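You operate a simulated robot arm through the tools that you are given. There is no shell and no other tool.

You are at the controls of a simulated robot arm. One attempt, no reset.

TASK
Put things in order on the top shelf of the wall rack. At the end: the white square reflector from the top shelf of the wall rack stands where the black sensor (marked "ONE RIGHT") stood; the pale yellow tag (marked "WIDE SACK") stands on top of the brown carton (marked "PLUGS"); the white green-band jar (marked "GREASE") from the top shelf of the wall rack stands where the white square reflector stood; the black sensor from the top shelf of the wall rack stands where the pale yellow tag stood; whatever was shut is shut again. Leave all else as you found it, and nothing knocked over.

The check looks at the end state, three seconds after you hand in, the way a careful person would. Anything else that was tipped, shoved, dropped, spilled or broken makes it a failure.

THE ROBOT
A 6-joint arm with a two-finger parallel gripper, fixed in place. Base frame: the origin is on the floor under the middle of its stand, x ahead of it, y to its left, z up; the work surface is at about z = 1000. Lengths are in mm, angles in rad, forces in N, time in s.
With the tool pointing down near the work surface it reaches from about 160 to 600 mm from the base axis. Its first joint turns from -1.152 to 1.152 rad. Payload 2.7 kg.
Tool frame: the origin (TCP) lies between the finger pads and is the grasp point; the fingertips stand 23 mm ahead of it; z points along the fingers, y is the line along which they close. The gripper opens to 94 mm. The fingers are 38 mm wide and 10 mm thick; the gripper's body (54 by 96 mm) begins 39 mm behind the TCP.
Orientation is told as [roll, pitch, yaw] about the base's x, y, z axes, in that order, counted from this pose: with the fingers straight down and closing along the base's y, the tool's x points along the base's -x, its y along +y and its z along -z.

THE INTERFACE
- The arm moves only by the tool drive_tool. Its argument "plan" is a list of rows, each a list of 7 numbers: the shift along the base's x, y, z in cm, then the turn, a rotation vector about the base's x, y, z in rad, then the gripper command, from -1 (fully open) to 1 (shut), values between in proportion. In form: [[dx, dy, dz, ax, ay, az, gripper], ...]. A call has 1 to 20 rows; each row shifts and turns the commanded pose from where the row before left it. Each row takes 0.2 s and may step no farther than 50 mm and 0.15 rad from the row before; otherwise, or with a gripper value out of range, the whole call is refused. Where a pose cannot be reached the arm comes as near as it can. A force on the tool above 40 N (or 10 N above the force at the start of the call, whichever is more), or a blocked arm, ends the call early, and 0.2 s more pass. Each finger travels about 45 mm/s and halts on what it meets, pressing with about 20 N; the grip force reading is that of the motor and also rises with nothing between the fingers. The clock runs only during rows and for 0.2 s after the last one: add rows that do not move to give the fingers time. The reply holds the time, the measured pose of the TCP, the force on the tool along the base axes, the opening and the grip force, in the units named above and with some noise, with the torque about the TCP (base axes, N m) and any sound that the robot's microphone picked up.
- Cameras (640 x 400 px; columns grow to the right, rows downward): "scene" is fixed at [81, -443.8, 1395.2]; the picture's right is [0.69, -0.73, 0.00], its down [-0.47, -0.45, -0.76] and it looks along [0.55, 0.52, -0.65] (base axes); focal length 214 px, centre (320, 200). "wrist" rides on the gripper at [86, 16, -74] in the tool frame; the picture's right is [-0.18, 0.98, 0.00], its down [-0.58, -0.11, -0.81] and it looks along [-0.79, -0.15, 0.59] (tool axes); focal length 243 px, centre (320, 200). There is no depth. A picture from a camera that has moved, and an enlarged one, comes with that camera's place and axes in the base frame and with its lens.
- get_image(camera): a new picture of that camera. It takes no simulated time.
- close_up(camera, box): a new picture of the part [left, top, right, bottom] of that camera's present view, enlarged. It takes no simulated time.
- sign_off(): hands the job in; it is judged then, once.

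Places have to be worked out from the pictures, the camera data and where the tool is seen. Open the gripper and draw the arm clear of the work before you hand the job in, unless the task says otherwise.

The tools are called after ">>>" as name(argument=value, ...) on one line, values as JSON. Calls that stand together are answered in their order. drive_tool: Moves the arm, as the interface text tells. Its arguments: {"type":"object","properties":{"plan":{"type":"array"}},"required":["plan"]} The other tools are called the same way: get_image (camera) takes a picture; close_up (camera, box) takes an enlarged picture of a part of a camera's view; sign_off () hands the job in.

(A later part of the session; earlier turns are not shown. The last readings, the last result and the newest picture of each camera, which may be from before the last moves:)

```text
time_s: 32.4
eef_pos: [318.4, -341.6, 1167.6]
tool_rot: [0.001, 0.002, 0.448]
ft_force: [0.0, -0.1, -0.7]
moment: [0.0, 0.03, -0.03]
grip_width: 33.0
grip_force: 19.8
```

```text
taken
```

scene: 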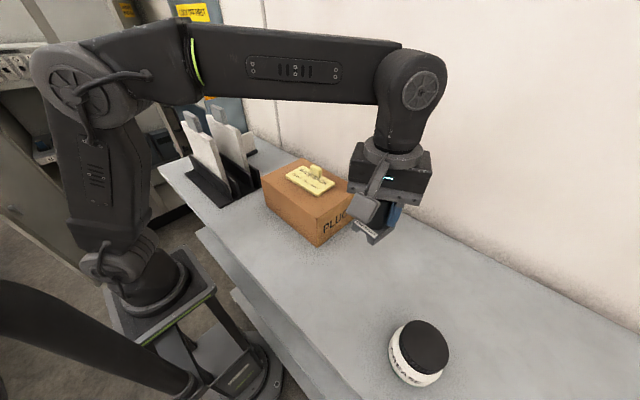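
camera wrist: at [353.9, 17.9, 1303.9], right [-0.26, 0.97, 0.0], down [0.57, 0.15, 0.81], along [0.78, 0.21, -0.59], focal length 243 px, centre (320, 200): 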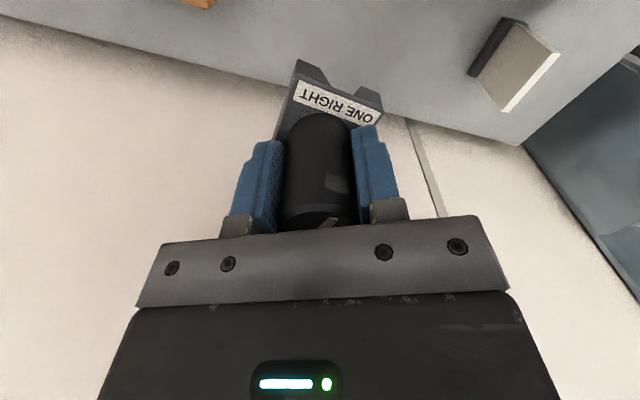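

I'm over the tag's old place. I'll go down to about 5 mm above the expected rest height (TCP 1048).

>>> drive_tool(plan=[[0, 0.1, -4, 0, 0, 0, 1], [0, 0, -4, 0, 0, 0, 1], [0, 0, -2.5, 0, 0, 0, 1], [0, 0, -0.9, 0, 0, 0, 1], [0, 0, 0, 0, 0, 0, 1], [0, 0, 0, 0, 0, 0, 1]])

>>> close_up(camera="scene", box=[310, 180, 440, 300])

```text
time_s: 33.8
eef_pos: [317.7, -338.9, 1055.7]
tool_rot: [-0.003, 0.003, 0.45]
ft_force: [0.0, -0.2, -0.8]
moment: [0.01, 0.01, 0.02]
grip_width: 33.1
grip_force: 20.3
```

```text
3.33 times, centred on (375, 240) of scene
camera zoom: at [81.0, -443.8, 1395.2], right [0.69, -0.73, 0.0], down [-0.47, -0.45, -0.76], along [0.55, 0.52, -0.65], focal length 715 px, centre (137, 67)
```

zoom: 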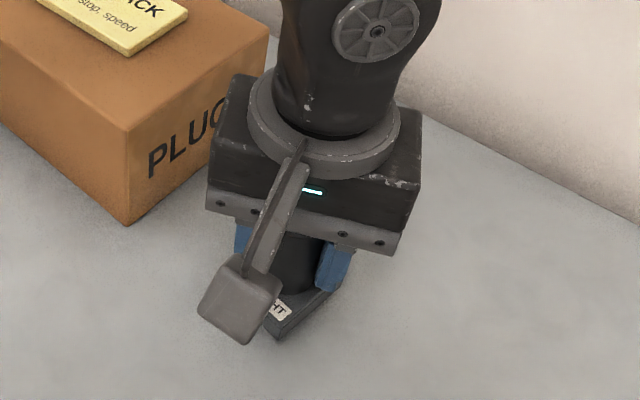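

The reading is 1055.7 with no contact. I'll go down in 1–2 mm steps toward 1048 and watch the force.

>>> drive_tool(plan=[[0, 0, -0.3, 0, 0, 0, 1], [0, 0, -0.2, 0, 0, 0, 1], [0, 0, 0, 0, 0, 0, 1]])

```text
time_s: 34.6
eef_pos: [317.5, -338.3, 1050.7]
tool_rot: [0.001, 0.001, 0.449]
ft_force: [-0.1, -0.3, -0.2]
moment: [-0.03, 0.0, -0.01]
grip_width: 33.3
grip_force: 19.6
```

>>> drive_tool(plan=[[0, 0, -0.1, 0, 0, 0, 1], [0, 0, -0.1, 0, 0, 0, 1], [0, 0, 0, 0, 0, 0, 1]])

```text
time_s: 35.4
eef_pos: [318.1, -340.0, 1048.8]
tool_rot: [0.002, 0.0, 0.448]
ft_force: [0.2, -0.1, -1.8]
moment: [0.02, 0.02, -0.02]
grip_width: 33.2
grip_force: 20.0
```

The reading is 1048.8 with no load on the tool yet. I'll go one more millimetre at a time.

>>> drive_tool(plan=[[0, 0, -0.1, 0, 0, 0, 1], [0, 0, 0, 0, 0, 0, 1]])

```text
time_s: 36.0
eef_pos: [317.7, -339.2, 1046.6]
tool_rot: [0.001, 0.001, 0.446]
ft_force: [-0.5, 0.2, 0.5]
moment: [-0.02, 0.0, 0.02]
grip_width: 33.1
grip_force: 20.2
```

>>> drive_tool(plan=[[0, 0, -0.08, 0, 0, 0, 1], [0, 0, 0, 0, 0, 0, 1]])

```text
time_s: 36.6
eef_pos: [318.3, -339.4, 1047.5]
tool_rot: [-0.001, 0.002, 0.449]
ft_force: [-2.2, 0.9, 7.2]
moment: [0.1, 0.11, 0.02]
grip_width: 33.3
grip_force: 20.5
```

The sensor is down with light contact (7 N). Now I'll open the fingers.

>>> drive_tool(plan=[[0, 0, 0, 0, 0, 0, 0.2], [0, 0, 0, 0, 0, 0, -0.1], [0, 0, 0, 0, 0, 0, -0.3], [0, 0, 0, 0, 0, 0, -0.3]])

>>> get_image(camera="wrist")

>>> close_up(camera="scene", box=[310, 180, 440, 300])

```text
time_s: 37.6
eef_pos: [318.1, -339.6, 1047.4]
tool_rot: [0.0, 0.002, 0.449]
ft_force: [-0.3, 0.1, -1.1]
moment: [-0.04, -0.01, -0.01]
grip_width: 61.1
grip_force: 0.1
```

```text
taken
camera wrist: at [232.5, -362.7, 1121.7], right [-0.26, 0.97, 0.0], down [0.57, 0.15, 0.81], along [0.78, 0.21, -0.59], focal length 243 px, centre (320, 200)
```

wrist: 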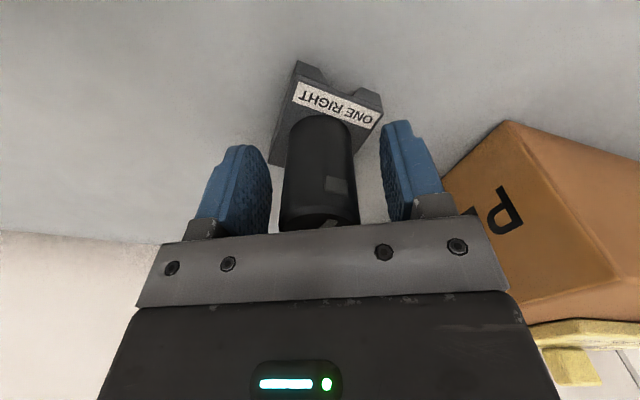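

```text
3.33 times, centred on (375, 240) of scene
camera zoom: at [81.0, -443.8, 1395.2], right [0.69, -0.73, 0.0], down [-0.47, -0.45, -0.76], along [0.55, 0.52, -0.65], focal length 715 px, centre (137, 67)
```

zoom: 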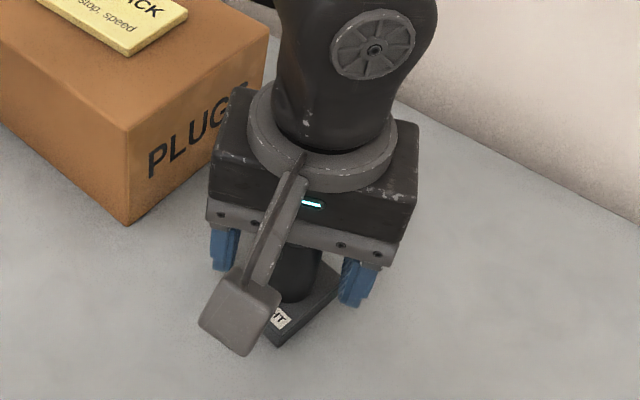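

The sensor stands where the tag was, released. I'll rise straight up and begin moving toward the reflector, turning the yaw toward -π/2 along the way.

>>> drive_tool(plan=[[0, 0, 1.5, 0, 0, 0, -0.3], [0, 0, 4, 0, 0, 0, -0.3], [0, 0, 4.5, 0, 0, 0, -0.3], [0, 0, 4.5, 0, 0, 0, -0.3], [0, 0, 3.5, 0, 0, 0, -0.3], [1, 4.5, 0, 0, 0, -0.14, -0.5], [1, 4.5, 0, 0, 0, -0.14, -0.5], [1, 4.5, 0, 0, 0, -0.14, -0.5], [1, 4.5, 0, 0, 0, -0.14, -0.5], [1, 4.5, 0, 0, 0, -0.14, -0.5], [1, 4.5, 0, 0, 0, -0.14, -0.5], [1, 4.5, 0, 0, 0, -0.14, -0.6], [1, 4.5, 0, 0, 0, -0.14, -0.6], [1, 4, 0, 0, 0, -0.14, -0.6], [0, 0, 0, 0, 0, 0, -0.6]])

>>> get_image(camera="scene")

>>> get_image(camera="wrist")

```text
time_s: 40.8
eef_pos: [405.9, 58.1, 1228.8]
tool_rot: [0.001, 0.001, -0.81]
ft_force: [-0.4, -0.1, 0.5]
moment: [-0.03, -0.04, 0.03]
grip_width: 75.2
grip_force: 0.1
```

```text
taken
```

scene: 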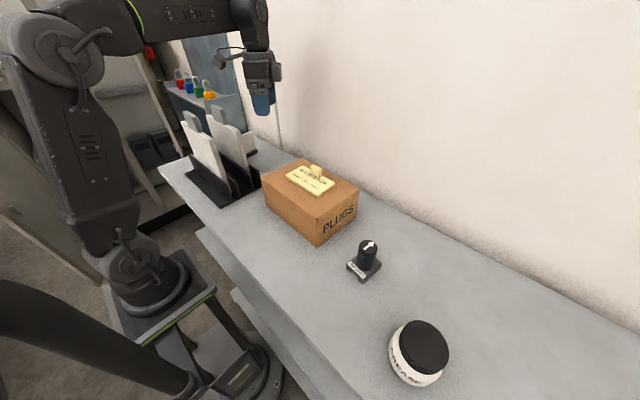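

```text
taken
camera wrist: at [357.4, 133.6, 1302.6], right [0.84, 0.54, 0.0], down [0.32, -0.5, 0.81], along [0.44, -0.68, -0.59], focal length 243 px, centre (320, 200)
```

wrist: 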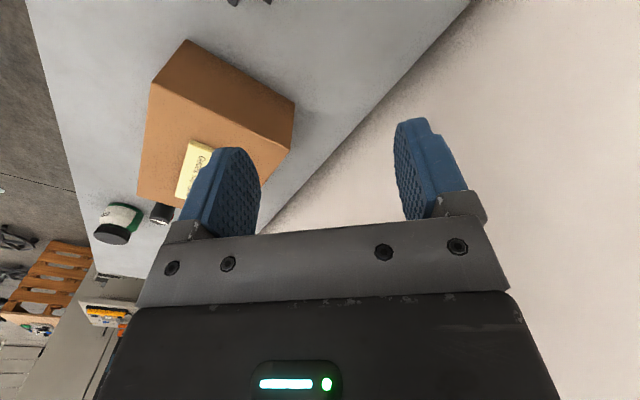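

All fine so far, and the sensor stands upright in the tag's place. I'll continue along x≈415 behind the panels to above the reflector, with yaw → -1.5.

>>> drive_tool(plan=[[0.3, 3.6, -0.4, 0, 0, -0.14, -0.6], [0.3, 3.6, -0.4, 0, 0, -0.14, -0.6], [0.3, 3.6, -0.4, 0, 0, -0.14, -0.6], [0.3, 3.6, -0.4, 0, 0, -0.14, -0.6], [0.2, 3.6, -0.4, 0, 0, -0.13, -0.6], [0, 0, 0, 0, 0, 0, -0.6], [0, 0, 0, 0, 0, 0, -0.6]])

>>> get_image(camera="wrist")

>>> get_image(camera="scene")

```text
time_s: 42.4
eef_pos: [421.7, 242.7, 1207.4]
tool_rot: [-0.001, 0.002, -1.501]
ft_force: [0.2, -0.6, 0.1]
moment: [0.02, 0.01, 0.0]
grip_width: 75.2
grip_force: 0.1
```

```text
taken
camera wrist: at [431.0, 329.1, 1281.9], right [0.99, -0.12, 0.0], down [-0.07, -0.59, 0.81], along [-0.09, -0.8, -0.59], focal length 243 px, centre (320, 200)
```

wrist: 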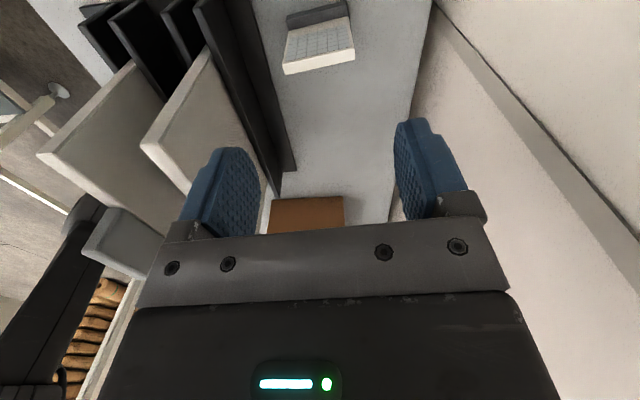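

```text
taken
```

scene: 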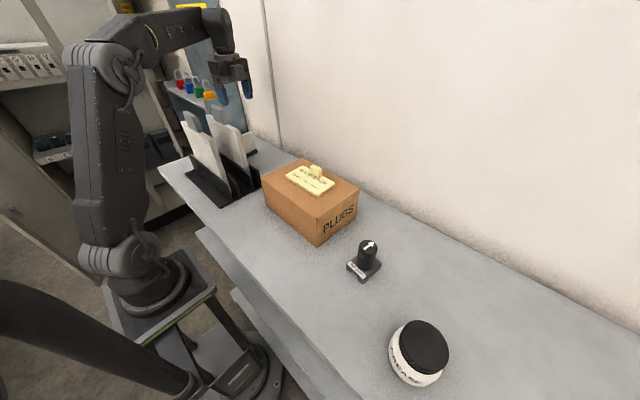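

The reflector is now seen from its +y side. I'll enlarge it to fix its centre and yaw.

>>> close_up(camera="wrist", box=[250, 0, 390, 90])

```text
4.44 times, centred on (320, 45) of wrist
camera zoom: at [431.0, 329.1, 1281.9], right [0.99, -0.12, 0.0], down [-0.07, -0.59, 0.81], along [-0.09, -0.8, -0.59], focal length 1078 px, centre (320, 889)
```

zoom: 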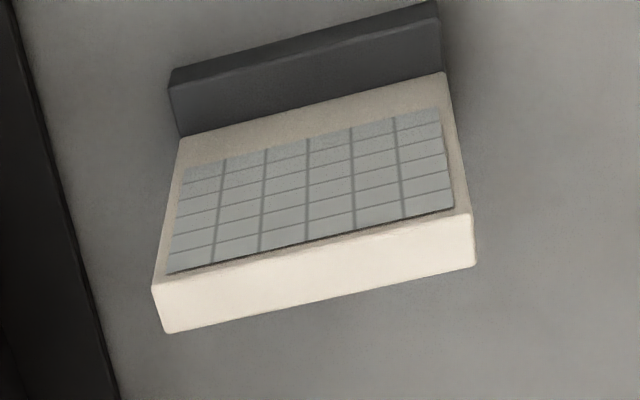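

The plate top is centred at (419.4,239.5), yawed about +0.1, spanning x 391–448, and 8 mm thick. I'll correct the aim (yaw -1.47) and go part-way down, then check the forearm's clearance over the panel handles.

>>> drive_tool(plan=[[-0.18, -0.28, -2, 0, 0, 0.03, -0.6], [0, 0, -2.5, 0, 0, 0, -0.6], [0, 0, -2.5, 0, 0, 0, -0.6], [0, 0, -2.5, 0, 0, 0, -0.6], [0, 0, 0, 0, 0, 0, -0.6]])

>>> get_image(camera="wrist")

>>> close_up(camera="scene", box=[60, 0, 280, 220])

```text
time_s: 43.6
eef_pos: [418.6, 238.4, 1111.3]
tool_rot: [0.0, 0.002, -1.471]
ft_force: [0.1, 0.3, 0.0]
moment: [0.0, 0.01, 0.02]
grip_width: 75.2
grip_force: 0.1
```

```text
taken
camera wrist: at [425.6, 325.8, 1186.6], right [1.0, -0.08, 0.0], down [-0.05, -0.59, 0.81], along [-0.07, -0.8, -0.59], focal length 243 px, centre (320, 200)
```

wrist: 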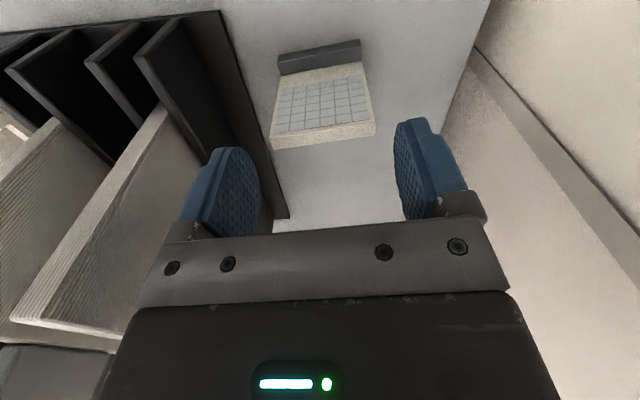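

```text
1.82 times, centred on (170, 110) of scene
camera zoom: at [81.0, -443.8, 1395.2], right [0.69, -0.73, 0.0], down [-0.47, -0.45, -0.76], along [0.55, 0.52, -0.65], focal length 390 px, centre (593, 364)
```

zoom: 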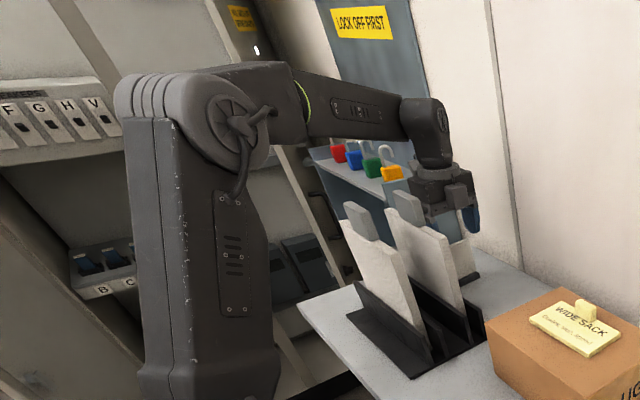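

The forearm clears the handles by roughly 70 mm now, and I predict about 38 mm at grasp height. The plate centre reads (419.9,238.1) against the tool's (418.4,238.5). I'll nudge it and go down to TCP z≈1056.

>>> drive_tool(plan=[[0.14, -0.03, -2, 0, 0, 0, -0.6], [0, 0, -2, 0, 0, 0, -0.6], [0, 0, -1.5, 0, 0, 0, -0.6], [0, 0, 0, 0, 0, 0, -0.6], [0, 0, 0, 0, 0, 0, -0.6]])

>>> get_image(camera="wrist")

>>> close_up(camera="scene", box=[120, 40, 300, 200])

```text
time_s: 44.8
eef_pos: [420.9, 238.2, 1056.1]
tool_rot: [-0.001, 0.002, -1.471]
ft_force: [-1.3, -0.2, -0.7]
moment: [0.02, -0.02, 0.03]
grip_width: 75.2
grip_force: 0.0
```

```text
taken
camera wrist: at [427.4, 324.1, 1132.0], right [1.0, -0.09, 0.0], down [-0.05, -0.59, 0.81], along [-0.07, -0.8, -0.59], focal length 243 px, centre (320, 200)
```

wrist: 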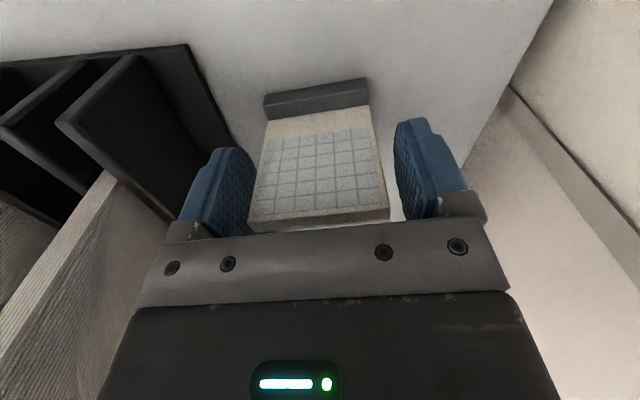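

```text
2.50 times, centred on (210, 120) of scene
camera zoom: at [81.0, -443.8, 1395.2], right [0.69, -0.73, 0.0], down [-0.47, -0.45, -0.76], along [0.55, 0.52, -0.65], focal length 536 px, centre (595, 400)
```

zoom: 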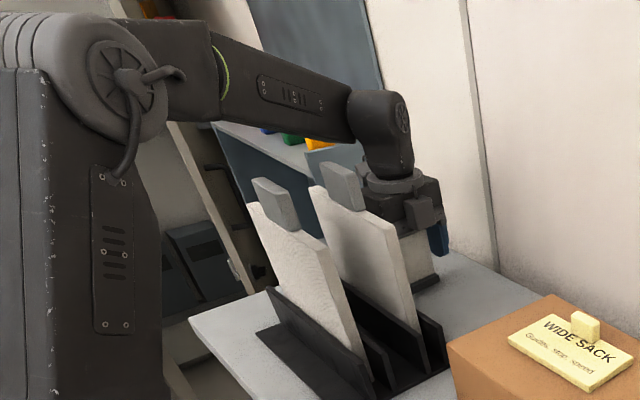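

The plate is centred between the fingers and no forces show. I'll close on the plate's side edges.

>>> drive_tool(plan=[[0, 0, 0, 0, 0, 0, -0.4], [0, 0, 0, 0, 0, 0, -0.2], [0, 0, 0, 0, 0, 0, 1], [0, 0, 0, 0, 0, 0, 1], [0, 0, 0, 0, 0, 0, 1]])

>>> get_image(camera="wrist")

```text
time_s: 46.0
eef_pos: [421.0, 236.2, 1057.1]
tool_rot: [0.0, 0.001, -1.472]
ft_force: [-0.6, 0.2, -0.3]
moment: [0.0, 0.01, 0.02]
grip_width: 57.6
grip_force: 19.9
```

```text
taken
camera wrist: at [427.4, 324.2, 1132.2], right [1.0, -0.09, 0.0], down [-0.05, -0.59, 0.81], along [-0.07, -0.8, -0.59], focal length 243 px, centre (320, 200)
```

wrist: 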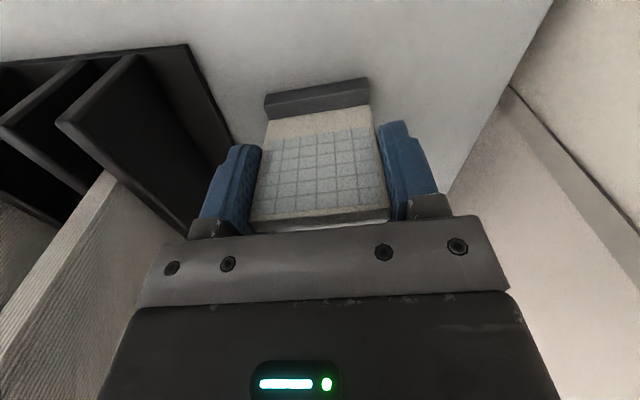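

It's gripped at 57.6 mm, which matches the plate's width. I'll lift slowly and check that it hangs straight.

>>> drive_tool(plan=[[0, 0, 0.5, 0, 0, 0, 1], [0, 0, 1, 0, 0, 0, 1], [0, 0, 2, 0, 0, 0, 1], [0, 0, 3, 0, 0, 0, 1], [0, 0, 3, 0, 0, 0, 1], [0, 0, 0, 0, 0, 0, 1]])

>>> get_image(camera="wrist")

>>> get_image(camera="scene")

```text
time_s: 47.4
eef_pos: [421.4, 235.8, 1154.8]
tool_rot: [0.001, 0.002, -1.47]
ft_force: [-0.2, -0.6, 0.0]
moment: [0.0, 0.01, -0.01]
grip_width: 57.8
grip_force: 19.8
```

```text
taken
camera wrist: at [427.7, 323.9, 1227.7], right [1.0, -0.09, 0.0], down [-0.05, -0.59, 0.81], along [-0.07, -0.8, -0.59], focal length 243 px, centre (320, 200)
```

wrist: 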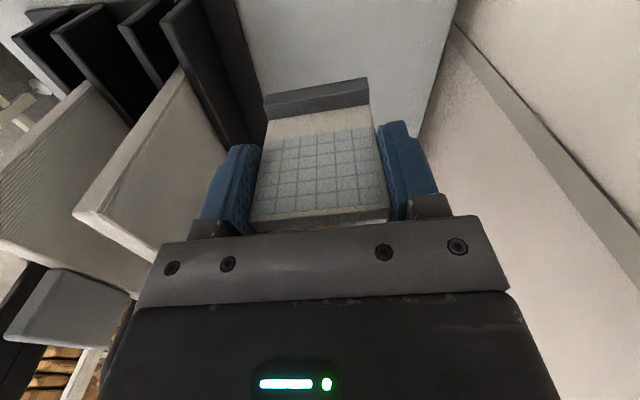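

```text
taken
```

scene: 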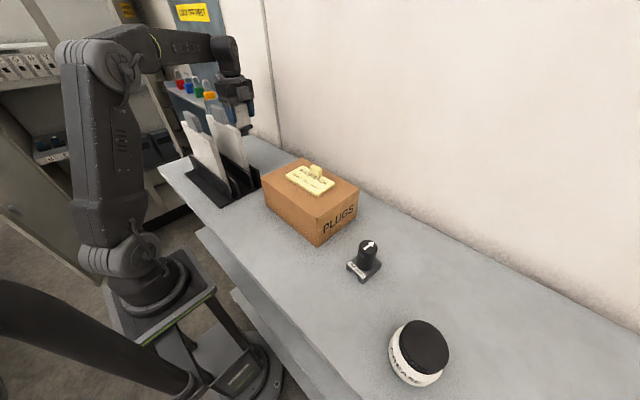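

The reflector hangs straight. I'll carry it along behind the panels to the sensor's old spot (439.7,41).

>>> drive_tool(plan=[[0.32, -3.26, 0, 0, 0, 0, 1], [0.32, -3.26, 0, 0, 0, 0, 1], [0.32, -3.26, 0, 0, 0, 0, 1], [0.32, -3.26, 0, 0, 0, 0, 1], [0.33, -3.26, 0, 0, 0, 0, 1], [0.33, -3.26, 0, 0, 0, 0, 1], [0, 0, 0, 0, 0, 0, 1], [0, 0, 0, 0, 0, 0, 1]])

>>> get_image(camera="wrist")

>>> close_up(camera="scene", box=[180, 40, 380, 220])

```text
time_s: 49.2
eef_pos: [439.7, 41.4, 1152.9]
tool_rot: [-0.002, 0.001, -1.471]
ft_force: [0.2, -0.7, -0.1]
moment: [0.02, 0.01, -0.03]
grip_width: 57.8
grip_force: 20.2
```

```text
taken
camera wrist: at [446.0, 128.4, 1228.5], right [1.0, -0.08, 0.0], down [-0.05, -0.59, 0.81], along [-0.07, -0.8, -0.59], focal length 243 px, centre (320, 200)
```

wrist: 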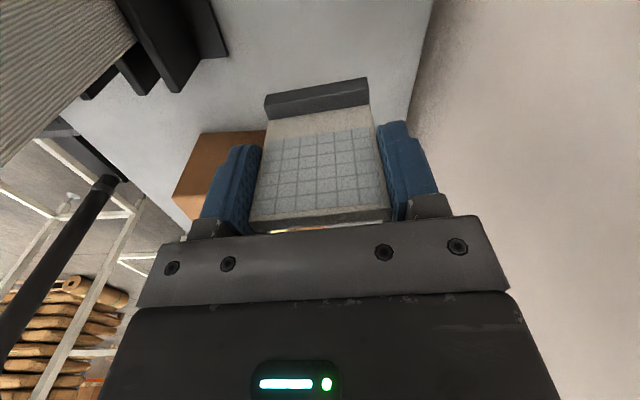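

```text
2.22 times, centred on (280, 130) of scene
camera zoom: at [81.0, -443.8, 1395.2], right [0.69, -0.73, 0.0], down [-0.47, -0.45, -0.76], along [0.55, 0.52, -0.65], focal length 477 px, centre (409, 356)
```

zoom: 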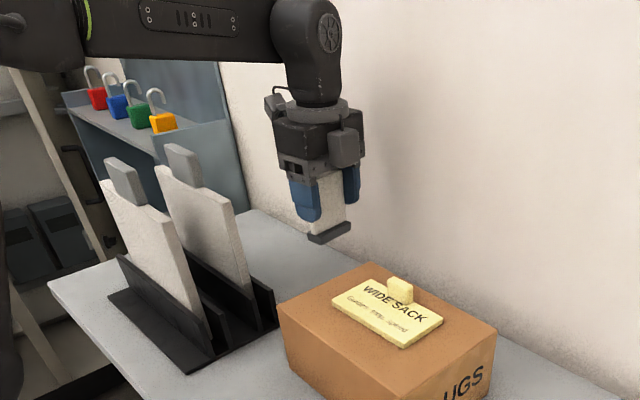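

The tool is at (439.5,41.3). I'll lower it to about 6 mm above the rest height (TCP ≈1056.5).

>>> drive_tool(plan=[[0, 0, -3, 0, 0, 0, 1], [0, 0, -3, 0, 0, 0, 1], [0, 0, -2.2, 0, 0, 0, 1], [0, 0, -0.8, 0, 0, 0, 1], [0, 0, 0, 0, 0, 0, 1], [0, 0, 0, 0, 0, 0, 1]])

>>> close_up(camera="scene", box=[200, 80, 360, 200])

```text
time_s: 50.6
eef_pos: [440.3, 40.1, 1062.6]
tool_rot: [0.002, 0.002, -1.47]
ft_force: [-0.5, -0.6, -0.9]
moment: [-0.01, 0.01, 0.01]
grip_width: 57.2
grip_force: 19.6
```

```text
3.33 times, centred on (280, 140) of scene
camera zoom: at [81.0, -443.8, 1395.2], right [0.69, -0.73, 0.0], down [-0.47, -0.45, -0.76], along [0.55, 0.52, -0.65], focal length 715 px, centre (453, 400)
```

zoom: 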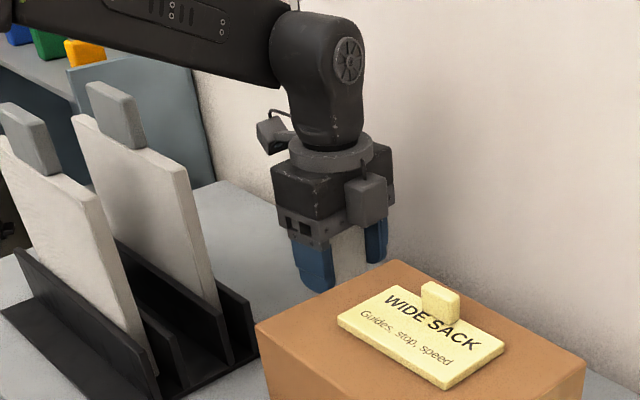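

There's no contact yet at 1062.6. I'll continue in small steps.

>>> drive_tool(plan=[[0, 0, -0.3, 0, 0, 0, 1], [0, 0, -0.2, 0, 0, 0, 1], [0, 0, 0, 0, 0, 0, 1]])

```text
time_s: 51.4
eef_pos: [440.4, 40.1, 1058.3]
tool_rot: [0.0, 0.002, -1.47]
ft_force: [-0.7, -2.0, 1.9]
moment: [-0.02, 0.09, -0.02]
grip_width: 57.7
grip_force: 20.0
```

>>> drive_tool(plan=[[0, 0, -0.08, 0, 0, 0, 1], [0, 0, 0, 0, 0, 0, 1]])

```text
time_s: 52.0
eef_pos: [440.5, 40.4, 1056.4]
tool_rot: [0.003, 0.0, -1.472]
ft_force: [-3.7, -3.7, 17.2]
moment: [-0.15, 0.34, 0.01]
grip_width: 58.0
grip_force: 19.9
```

It has touched down (17 N). I'll ease up slightly before opening.

>>> drive_tool(plan=[[0, 0, 0.08, 0, 0, 0, 1], [0, 0, 0, 0, 0, 0, 1]])

```text
time_s: 52.6
eef_pos: [440.7, 40.5, 1056.6]
tool_rot: [0.002, 0.002, -1.472]
ft_force: [-3.9, -5.8, 18.1]
moment: [-0.19, 0.16, 0.0]
grip_width: 57.8
grip_force: 20.0
```

>>> drive_tool(plan=[[0, 0, 0.1, 0, 0, 0, 1], [0, 0, 0, 0, 0, 0, 1]])

```text
time_s: 53.2
eef_pos: [441.0, 41.2, 1056.4]
tool_rot: [0.0, 0.001, -1.472]
ft_force: [1.6, -3.4, 9.1]
moment: [-0.14, -0.2, -0.09]
grip_width: 57.5
grip_force: 20.4
```

The load is down to 9 N and the foot rests on the shelf. Opening now.

>>> drive_tool(plan=[[0, 0, 0, 0, 0, 0, -0.3], [0, 0, 0, 0, 0, 0, -0.45], [0, 0, 0, 0, 0, 0, -0.6], [0, 0, 0, 0, 0, 0, -0.6]])

>>> get_image(camera="wrist")

```text
time_s: 54.2
eef_pos: [440.1, 40.6, 1057.4]
tool_rot: [0.001, 0.002, -1.473]
ft_force: [-0.7, 0.2, 0.4]
moment: [0.02, -0.02, 0.03]
grip_width: 75.2
grip_force: 0.1
```

```text
taken
camera wrist: at [447.7, 129.1, 1132.2], right [1.0, -0.09, 0.0], down [-0.05, -0.59, 0.81], along [-0.07, -0.8, -0.59], focal length 243 px, centre (320, 200)
```

wrist: 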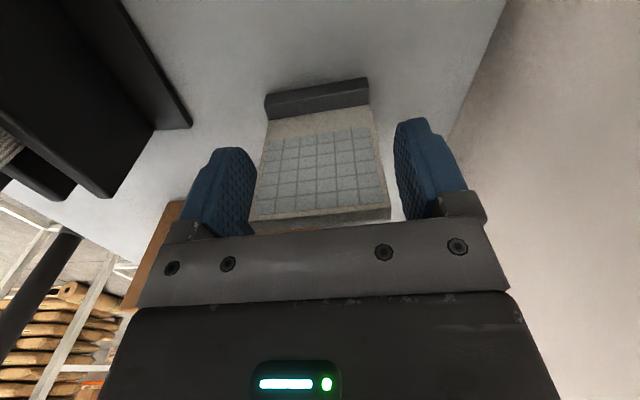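

The reflector stands on its own in the sensor's old place. I'll rise straight up and travel toward the jar, turning the yaw to about -0.8 and opening fully.

>>> drive_tool(plan=[[0, 0, 1.5, 0, 0, 0, -0.6], [0, 0, 4, 0, 0, 0, -0.6], [0, 0, 4, 0, 0, 0, -0.6], [0, 0, 4, 0, 0, 0, -0.6], [0, 0, 3.5, 0, 0, 0, -0.6], [-1, -4.55, 0, 0, 0, 0.134, -0.6], [-1, -4.55, 0, 0, 0, 0.134, -0.8], [-1, -4.55, 0, 0, 0, 0.134, -1], [-1, -4.55, 0, 0, 0, 0.134, -1], [-1.64, -3.98, -1.4, 0, 0, 0.134, -1], [-1.64, -3.98, -1.4, 0, 0, 0, -1], [-1.64, -3.98, -1.4, 0, 0, 0, -1], [-1.64, -3.98, -1.4, 0, 0, 0, -1], [-1.64, -3.98, -1.4, 0, 0, 0, -1], [0, 0, 0, 0, 0, 0, -1]])

>>> get_image(camera="wrist")

>>> get_image(camera="scene")

>>> close_up(camera="scene", box=[160, 90, 360, 230])

```text
time_s: 57.4
eef_pos: [317.6, -338.7, 1156.0]
tool_rot: [0.001, 0.002, -0.799]
ft_force: [0.2, 0.6, 0.3]
moment: [-0.01, 0.0, 0.02]
grip_width: 94.1
grip_force: 0.1
```

```text
taken
camera wrist: at [269.0, -266.3, 1231.9], right [0.83, 0.55, 0.0], down [0.33, -0.49, 0.81], along [0.45, -0.67, -0.59], focal length 243 px, centre (320, 200)
```

wrist: 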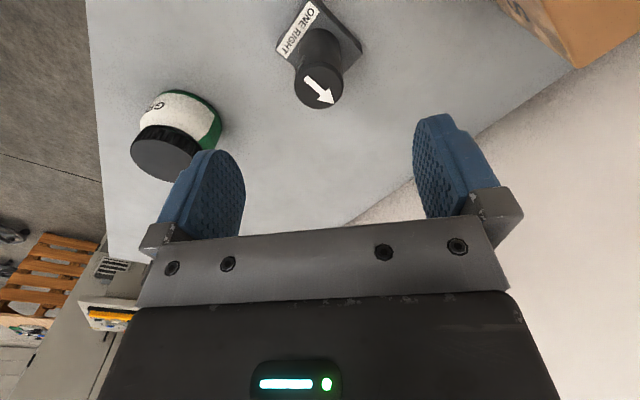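

```text
taken
```

scene: 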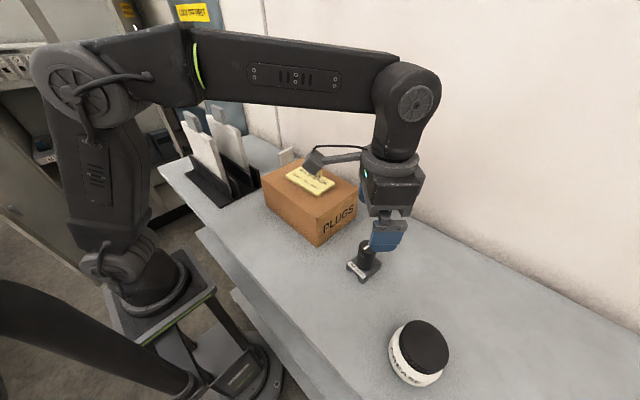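

```text
2.86 times, centred on (260, 160) of scene
camera zoom: at [81.0, -443.8, 1395.2], right [0.69, -0.73, 0.0], down [-0.47, -0.45, -0.76], along [0.55, 0.52, -0.65], focal length 613 px, centre (491, 314)
```

zoom: 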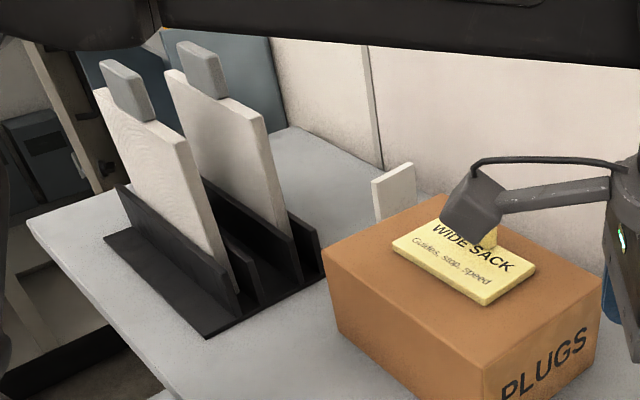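

The reflector, tag and sensor all stand well. Now I'll move above the jar near (240,-480), staying above its lid, to measure it closely.

>>> drive_tool(plan=[[-1.83, -3.4, -0.8, 0, 0, 0, -1], [-1.83, -3.4, -0.8, 0, 0, 0, -1], [-1.83, -3.4, -0.8, 0, 0, 0, -1], [-1.83, -3.4, -0.7, 0, 0, 0, -1], [0, 0, 0, 0, 0, 0, -1], [0, 0, 0, 0, 0, 0, -1]])

>>> get_image(camera="wrist")

>>> close_up(camera="wrist", box=[240, 40, 400, 160])

>>> get_image(camera="scene")

```text
time_s: 58.8
eef_pos: [245.4, -474.0, 1126.8]
tool_rot: [0.001, 0.005, -0.801]
ft_force: [0.8, -0.5, -0.8]
moment: [0.02, 0.02, 0.0]
grip_width: 94.1
grip_force: 0.1
```

```text
taken
camera wrist: at [196.2, -400.7, 1202.0], right [0.83, 0.55, 0.0], down [0.33, -0.49, 0.81], along [0.44, -0.67, -0.59], focal length 243 px, centre (320, 200)
```

wrist: 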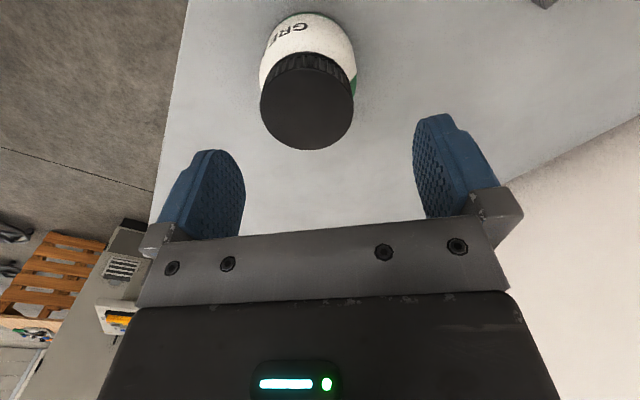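

```text
3.33 times, centred on (320, 100) of wrist
camera zoom: at [196.2, -400.7, 1202.0], right [0.83, 0.55, 0.0], down [0.33, -0.49, 0.81], along [0.44, -0.67, -0.59], focal length 809 px, centre (320, 533)
```

zoom: 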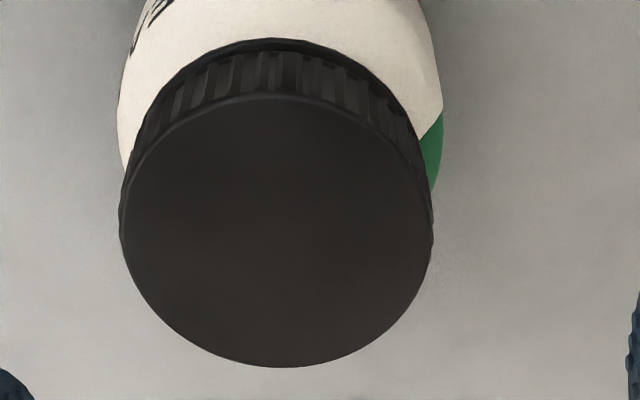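

```text
taken
```

scene: 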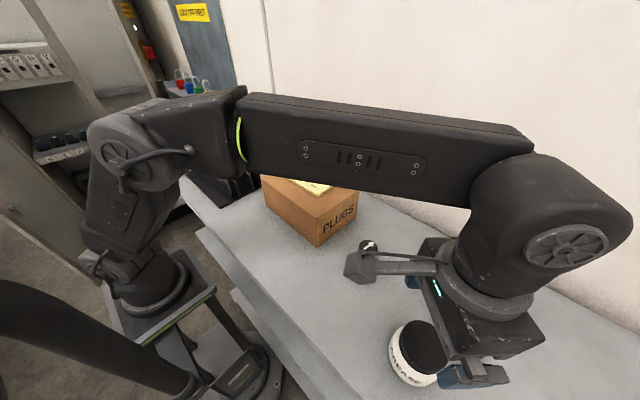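

Combining the scene and wrist views, the jar is centred at about (240.5,-482), with its lid top at z≈1067, lid Ø≈61 and body Ø≈70. I'll centre the tool and go part-way down with the gripper fully open.

>>> drive_tool(plan=[[-0.42, -0.85, 0, 0, 0, 0, -1], [0, 0, -2, 0, 0, 0, -1], [0, 0, 0, 0, 0, 0, -1]])

>>> get_image(camera="wrist")

>>> close_up(camera="scene", box=[360, 260, 540, 400])

```text
time_s: 59.6
eef_pos: [240.7, -482.9, 1105.7]
tool_rot: [0.0, 0.001, -0.799]
ft_force: [-0.9, 0.4, 0.3]
moment: [0.0, 0.0, 0.01]
grip_width: 94.1
grip_force: 0.2
```

```text
taken
camera wrist: at [191.9, -409.0, 1181.3], right [0.83, 0.55, 0.0], down [0.33, -0.49, 0.81], along [0.44, -0.67, -0.59], focal length 243 px, centre (320, 200)
```

wrist: 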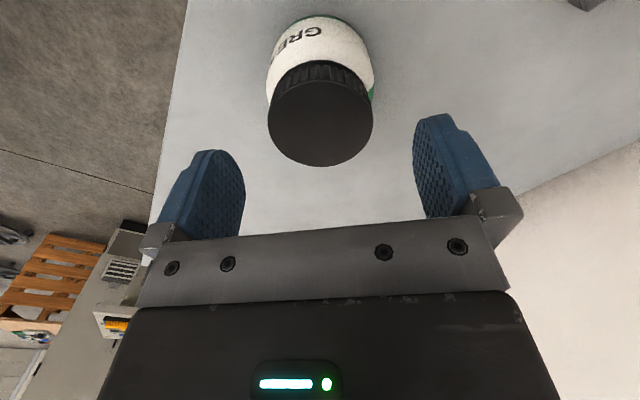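

```text
2.86 times, centred on (450, 330) of scene
camera zoom: at [81.0, -443.8, 1395.2], right [0.69, -0.73, 0.0], down [-0.47, -0.45, -0.76], along [0.55, 0.52, -0.65], focal length 613 px, centre (-51, -171)
```

zoom: 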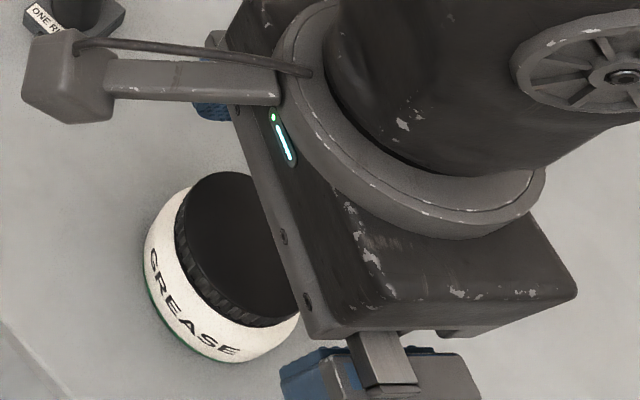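

The jar is centred to within about 1 mm in both directions. I'll lower the open fingers around it to TCP z≈1047.

>>> drive_tool(plan=[[0, 0, -2, 0, 0, 0, -1], [0, 0, -2, 0, 0, 0, -1], [0, 0, -1.2, 0, 0, 0, -1], [0, 0, -0.6, 0, 0, 0, -1], [0, 0, 0, 0, 0, 0, -1], [0, 0, 0, 0, 0, 0, -1]])

>>> get_image(camera="wrist")

>>> close_up(camera="scene", box=[360, 280, 540, 400])

```text
time_s: 61.0
eef_pos: [243.0, -484.0, 1047.9]
tool_rot: [-0.001, 0.003, -0.801]
ft_force: [-0.7, 0.0, 0.4]
moment: [-0.01, -0.03, -0.02]
grip_width: 94.0
grip_force: 0.0
```

```text
taken
camera wrist: at [192.8, -411.3, 1123.1], right [0.83, 0.55, 0.0], down [0.33, -0.49, 0.81], along [0.44, -0.67, -0.59], focal length 243 px, centre (320, 200)
```

wrist: 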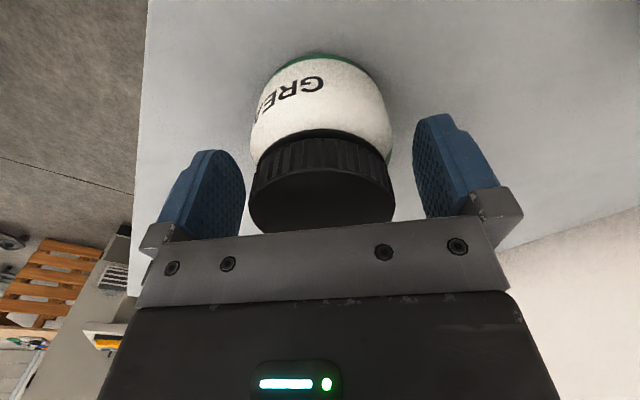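

```text
3.33 times, centred on (450, 340) of scene
camera zoom: at [81.0, -443.8, 1395.2], right [0.69, -0.73, 0.0], down [-0.47, -0.45, -0.76], along [0.55, 0.52, -0.65], focal length 715 px, centre (-113, -267)
```

zoom: 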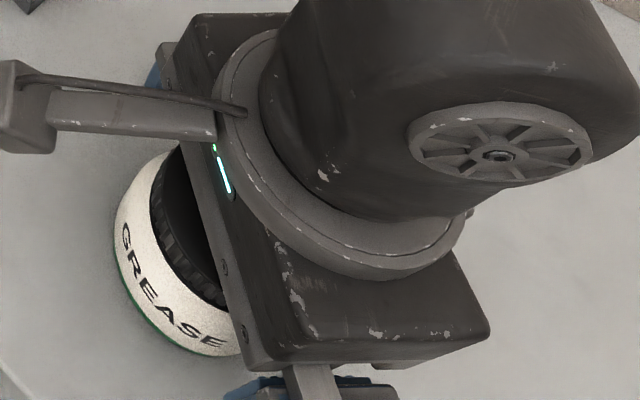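

The fingers straddle the jar with room on both sides. The lid/body joint is at z≈1051, so the pads will grip the body just below it. Closing.

>>> drive_tool(plan=[[0, 0, 0, 0, 0, 0, -0.7], [0, 0, 0, 0, 0, 0, 1], [0, 0, 0, 0, 0, 0, 1], [0, 0, 0, 0, 0, 0, 1], [0, 0, 0, 0, 0, 0, 1]])

>>> get_image(camera="wrist")

```text
time_s: 62.2
eef_pos: [242.2, -484.7, 1050.2]
tool_rot: [-0.001, 0.002, -0.801]
ft_force: [1.3, 0.6, 0.4]
moment: [0.07, -0.07, -0.02]
grip_width: 67.4
grip_force: 20.1
```

```text
taken
camera wrist: at [192.8, -411.2, 1123.2], right [0.83, 0.55, 0.0], down [0.33, -0.49, 0.81], along [0.44, -0.67, -0.59], focal length 243 px, centre (320, 200)
```

wrist: 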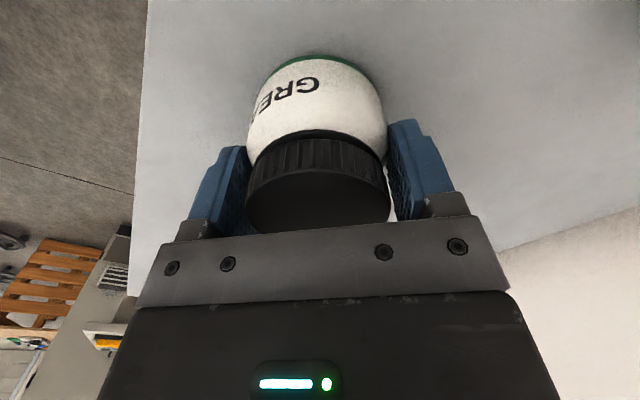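

It's gripped at 67.4 mm with 20 N. I'll lift slowly to check that the grip holds.

>>> drive_tool(plan=[[0, 0, 0.4, 0, 0, 0, 1], [0, 0, 0.8, 0, 0, 0, 1], [0, 0, 1.2, 0, 0, 0, 1], [0, 0, 0, 0, 0, 0, 1], [0, 0, 0, 0, 0, 0, 1]])

>>> get_image(camera="wrist")

>>> close_up(camera="scene", box=[360, 260, 540, 400])

```text
time_s: 63.4
eef_pos: [241.6, -483.5, 1073.0]
tool_rot: [0.001, 0.002, -0.801]
ft_force: [0.5, 0.1, -3.1]
moment: [-0.03, 0.0, -0.04]
grip_width: 67.4
grip_force: 19.9
```

```text
taken
camera wrist: at [191.7, -411.1, 1147.7], right [0.83, 0.55, 0.0], down [0.33, -0.49, 0.81], along [0.44, -0.67, -0.59], focal length 243 px, centre (320, 200)
```

wrist: 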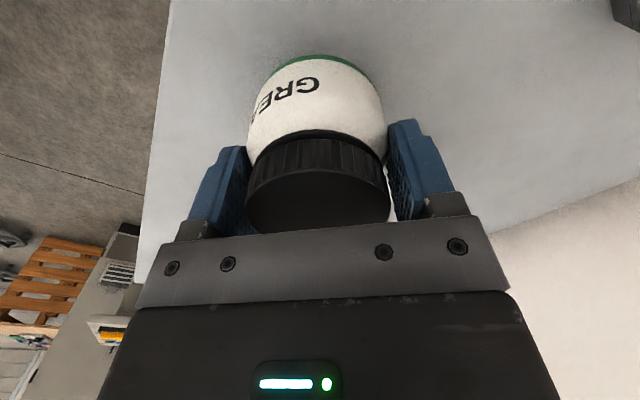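

```text
2.86 times, centred on (450, 330) of scene
camera zoom: at [81.1, -443.8, 1395.2], right [0.69, -0.73, 0.0], down [-0.47, -0.45, -0.76], along [0.55, 0.52, -0.65], focal length 613 px, centre (-51, -171)
```

zoom: 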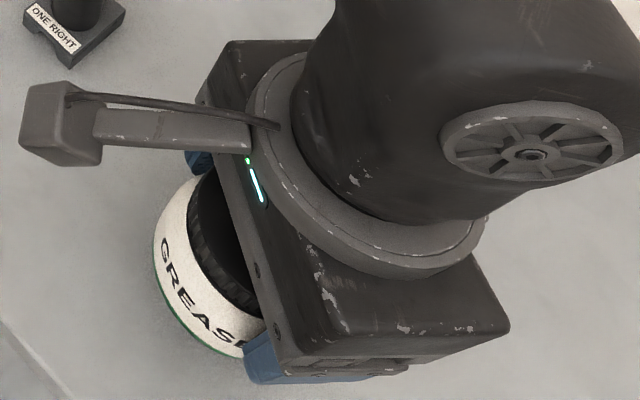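

The jar is held firmly (about 3 N weight, no slip). I'll lift it higher and carry it inward and up over the sensor and carton.

>>> drive_tool(plan=[[0, 0, 2.5, 0, 0, 0, 1], [0, 0, 2.5, 0, 0, 0, 1], [0, 0, 2.5, 0, 0, 0, 1], [1.7, 3.85, 1.3, 0, 0, 0, 1], [1.7, 3.85, 1.3, 0, 0, 0, 1], [1.7, 3.85, 1.3, 0, 0, 0, 1], [1.7, 3.85, 1.3, 0, 0, 0, 1], [1.8, 3.8, 0.6, 0, 0, 0, 1], [1.8, 3.8, 0.6, 0, 0, 0, 1], [1.8, 3.8, 0.6, 0, 0, 0, 1], [1.8, 3.8, 0.6, 0, 0, 0, 1], [1.8, 3.8, 0.6, 0, 0, 0, 1], [0, 0, 0, 0, 0, 0, 1]])

>>> get_image(camera="scene")

>>> get_image(camera="wrist")

```text
time_s: 66.2
eef_pos: [398.5, -139.5, 1229.4]
tool_rot: [0.0, 0.001, -0.801]
ft_force: [-0.8, -0.3, -2.5]
moment: [-0.03, -0.02, 0.0]
grip_width: 67.6
grip_force: 20.4
```

```text
taken
```

scene: 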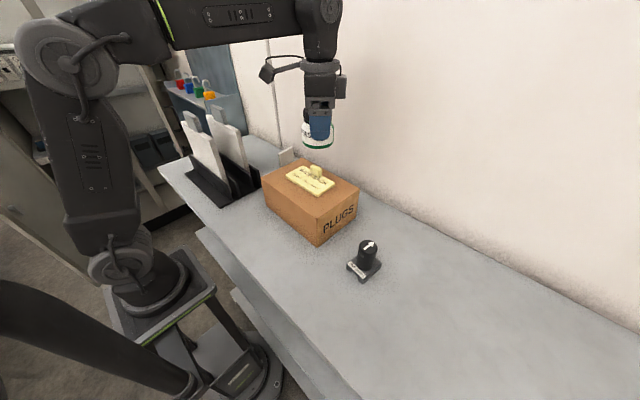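

```text
taken
camera wrist: at [350.5, -65.8, 1304.1], right [0.83, 0.55, 0.0], down [0.33, -0.49, 0.81], along [0.44, -0.67, -0.59], focal length 243 px, centre (320, 200)
```

wrist: 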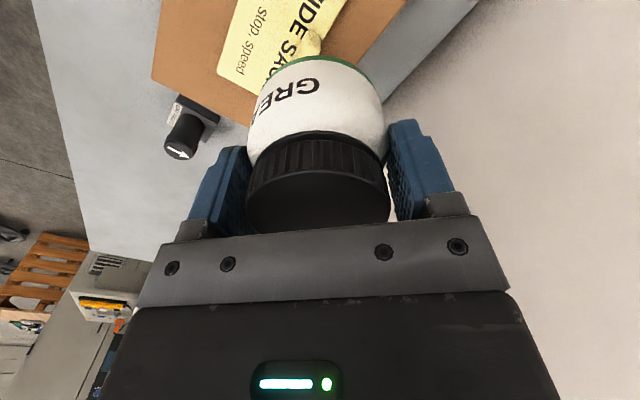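

The jar is high over the carton and stable in the grip. I'll continue behind the panels to above the reflector's old place.

>>> drive_tool(plan=[[0.4, 4, -0.2, 0, 0, 0, 1], [0.4, 4, -0.2, 0, 0, 0, 1], [0.4, 4, -0.2, 0, 0, 0, 1], [0.4, 4, -0.2, 0, 0, 0, 1], [0.4, 4, -0.2, 0, 0, 0, 1], [0.03, 3.53, -0.6, 0, 0, 0, 1], [0.03, 3.53, -0.6, 0, 0, 0, 1], [0.03, 3.53, -0.6, 0, 0, 0, 1], [0.03, 3.53, -0.6, 0, 0, 0, 1], [0.03, 3.53, -0.6, 0, 0, 0, 1], [0, 0, 0, 0, 0, 0, 1], [0, 0, 0, 0, 0, 0, 1]])

>>> get_image(camera="wrist")

>>> get_image(camera="scene")

```text
time_s: 68.8
eef_pos: [422.6, 237.6, 1189.2]
tool_rot: [0.0, 0.001, -0.801]
ft_force: [0.1, -0.6, -3.1]
moment: [0.0, 0.03, -0.03]
grip_width: 67.3
grip_force: 19.5
```

```text
taken
camera wrist: at [373.3, 310.6, 1264.8], right [0.83, 0.55, 0.0], down [0.33, -0.49, 0.81], along [0.44, -0.67, -0.59], focal length 243 px, centre (320, 200)
```

wrist: 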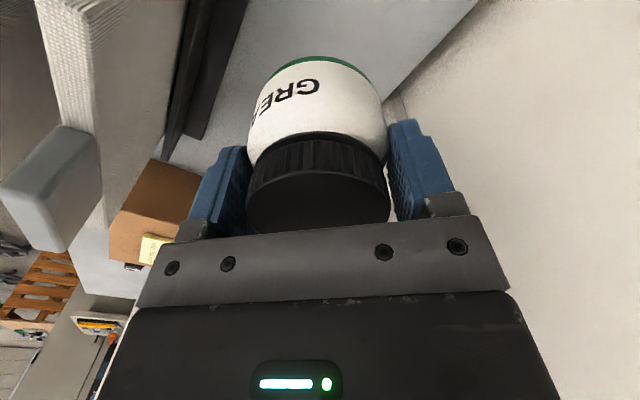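

```text
taken
```

scene: 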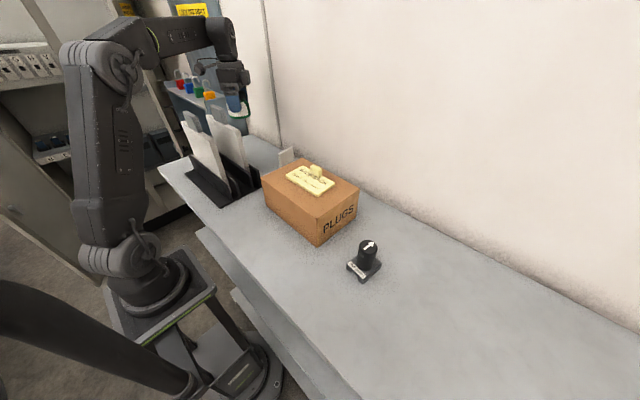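

The tool is at (421.7,237.8). I'll correct x by 1.5 mm and go down to about 1085, then check forearm clearance.

>>> drive_tool(plan=[[-0.15, 0.02, -3, 0, 0, 0, 1], [0, 0, -3, 0, 0, 0, 1], [0, 0, -3, 0, 0, 0, 1], [0, 0, -1.4, 0, 0, 0, 1], [0, 0, 0, 0, 0, 0, 1], [0, 0, 0, 0, 0, 0, 1]])

>>> close_up(camera="scene", box=[120, 40, 300, 200])

>>> get_image(camera="wrist")

```text
time_s: 70.2
eef_pos: [418.5, 238.1, 1084.6]
tool_rot: [0.0, 0.002, -0.801]
ft_force: [0.1, 1.6, -2.9]
moment: [-0.04, -0.01, 0.0]
grip_width: 67.6
grip_force: 19.8
```

```text
2.50 times, centred on (210, 120) of scene
camera zoom: at [81.1, -443.8, 1395.2], right [0.69, -0.73, 0.0], down [-0.47, -0.45, -0.76], along [0.55, 0.52, -0.65], focal length 536 px, centre (595, 400)
```

zoom: 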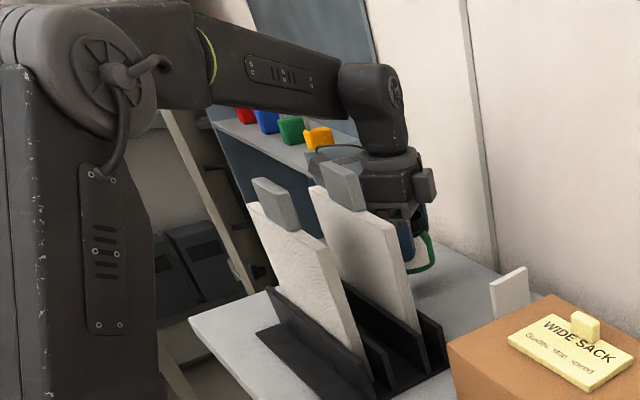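

```text
taken
camera wrist: at [369.4, 310.3, 1159.5], right [0.83, 0.55, 0.0], down [0.33, -0.49, 0.81], along [0.44, -0.67, -0.59], focal length 243 px, centre (320, 200)
```

wrist: 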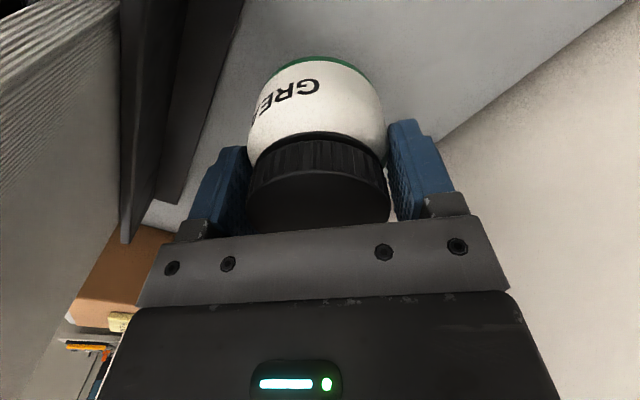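

The forearm gap is comfortable. I'll nudge x by +1.7 mm and lower to about 1055.

>>> drive_tool(plan=[[0.17, 0.03, -1.5, 0, 0, 0, 1], [0, 0, -1, 0, 0, 0, 1], [0, 0, -0.4, 0, 0, 0, 1], [0, 0, 0, 0, 0, 0, 1], [0, 0, 0, 0, 0, 0, 1]])

>>> close_up(camera="scene", box=[120, 40, 300, 200])

>>> get_image(camera="wrist")

```text
time_s: 71.4
eef_pos: [420.3, 237.6, 1056.6]
tool_rot: [-0.001, 0.003, -0.801]
ft_force: [-0.5, -0.2, -3.3]
moment: [0.01, -0.02, 0.02]
grip_width: 67.3
grip_force: 19.6
```

```text
2.50 times, centred on (210, 120) of scene
camera zoom: at [81.1, -443.8, 1395.2], right [0.69, -0.73, 0.0], down [-0.47, -0.45, -0.76], along [0.55, 0.52, -0.65], focal length 536 px, centre (595, 400)
```

zoom: 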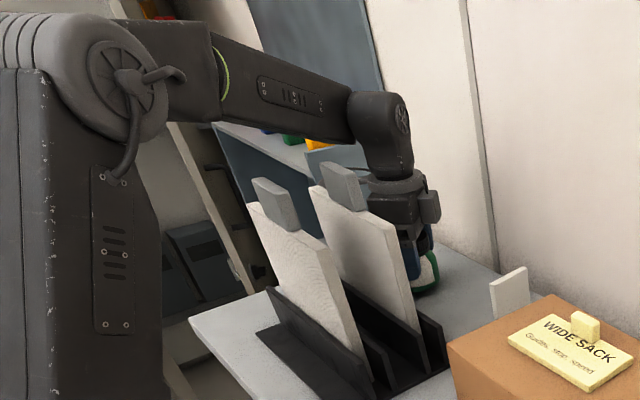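

```text
taken
camera wrist: at [371.1, 310.3, 1130.9], right [0.83, 0.55, 0.0], down [0.33, -0.49, 0.81], along [0.44, -0.67, -0.59], focal length 243 px, centre (320, 200)
```

wrist: 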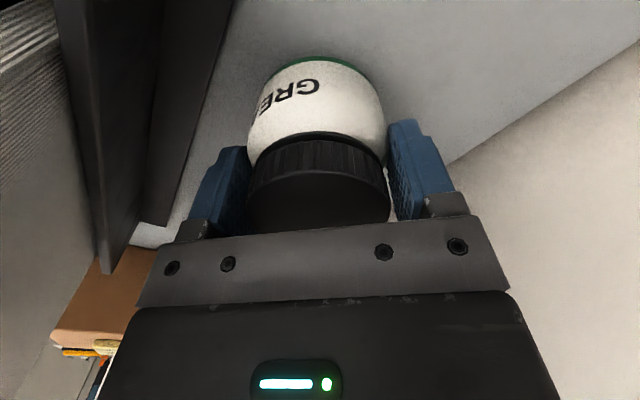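

Forearm and fingers are still clear. I'll go down in small steps toward the expected rest height (~1048.5).

>>> drive_tool(plan=[[0.03, 0.03, -0.3, 0, 0, 0, 1], [0, 0, -0.2, 0, 0, 0, 1], [0, 0, 0, 0, 0, 0, 1]])

```text
time_s: 72.2
eef_pos: [421.0, 237.1, 1051.2]
tool_rot: [0.0, 0.001, -0.801]
ft_force: [-0.7, -0.2, -2.8]
moment: [0.0, 0.0, -0.01]
grip_width: 67.4
grip_force: 20.2
```

>>> drive_tool(plan=[[0, 0, -0.1, 0, 0, 0, 1], [0, 0, -0.1, 0, 0, 0, 1], [0, 0, 0, 0, 0, 0, 1]])

```text
time_s: 73.0
eef_pos: [421.2, 235.9, 1049.2]
tool_rot: [-0.001, 0.002, -0.8]
ft_force: [-0.2, 1.0, -3.8]
moment: [0.0, 0.01, -0.01]
grip_width: 67.3
grip_force: 19.8
```

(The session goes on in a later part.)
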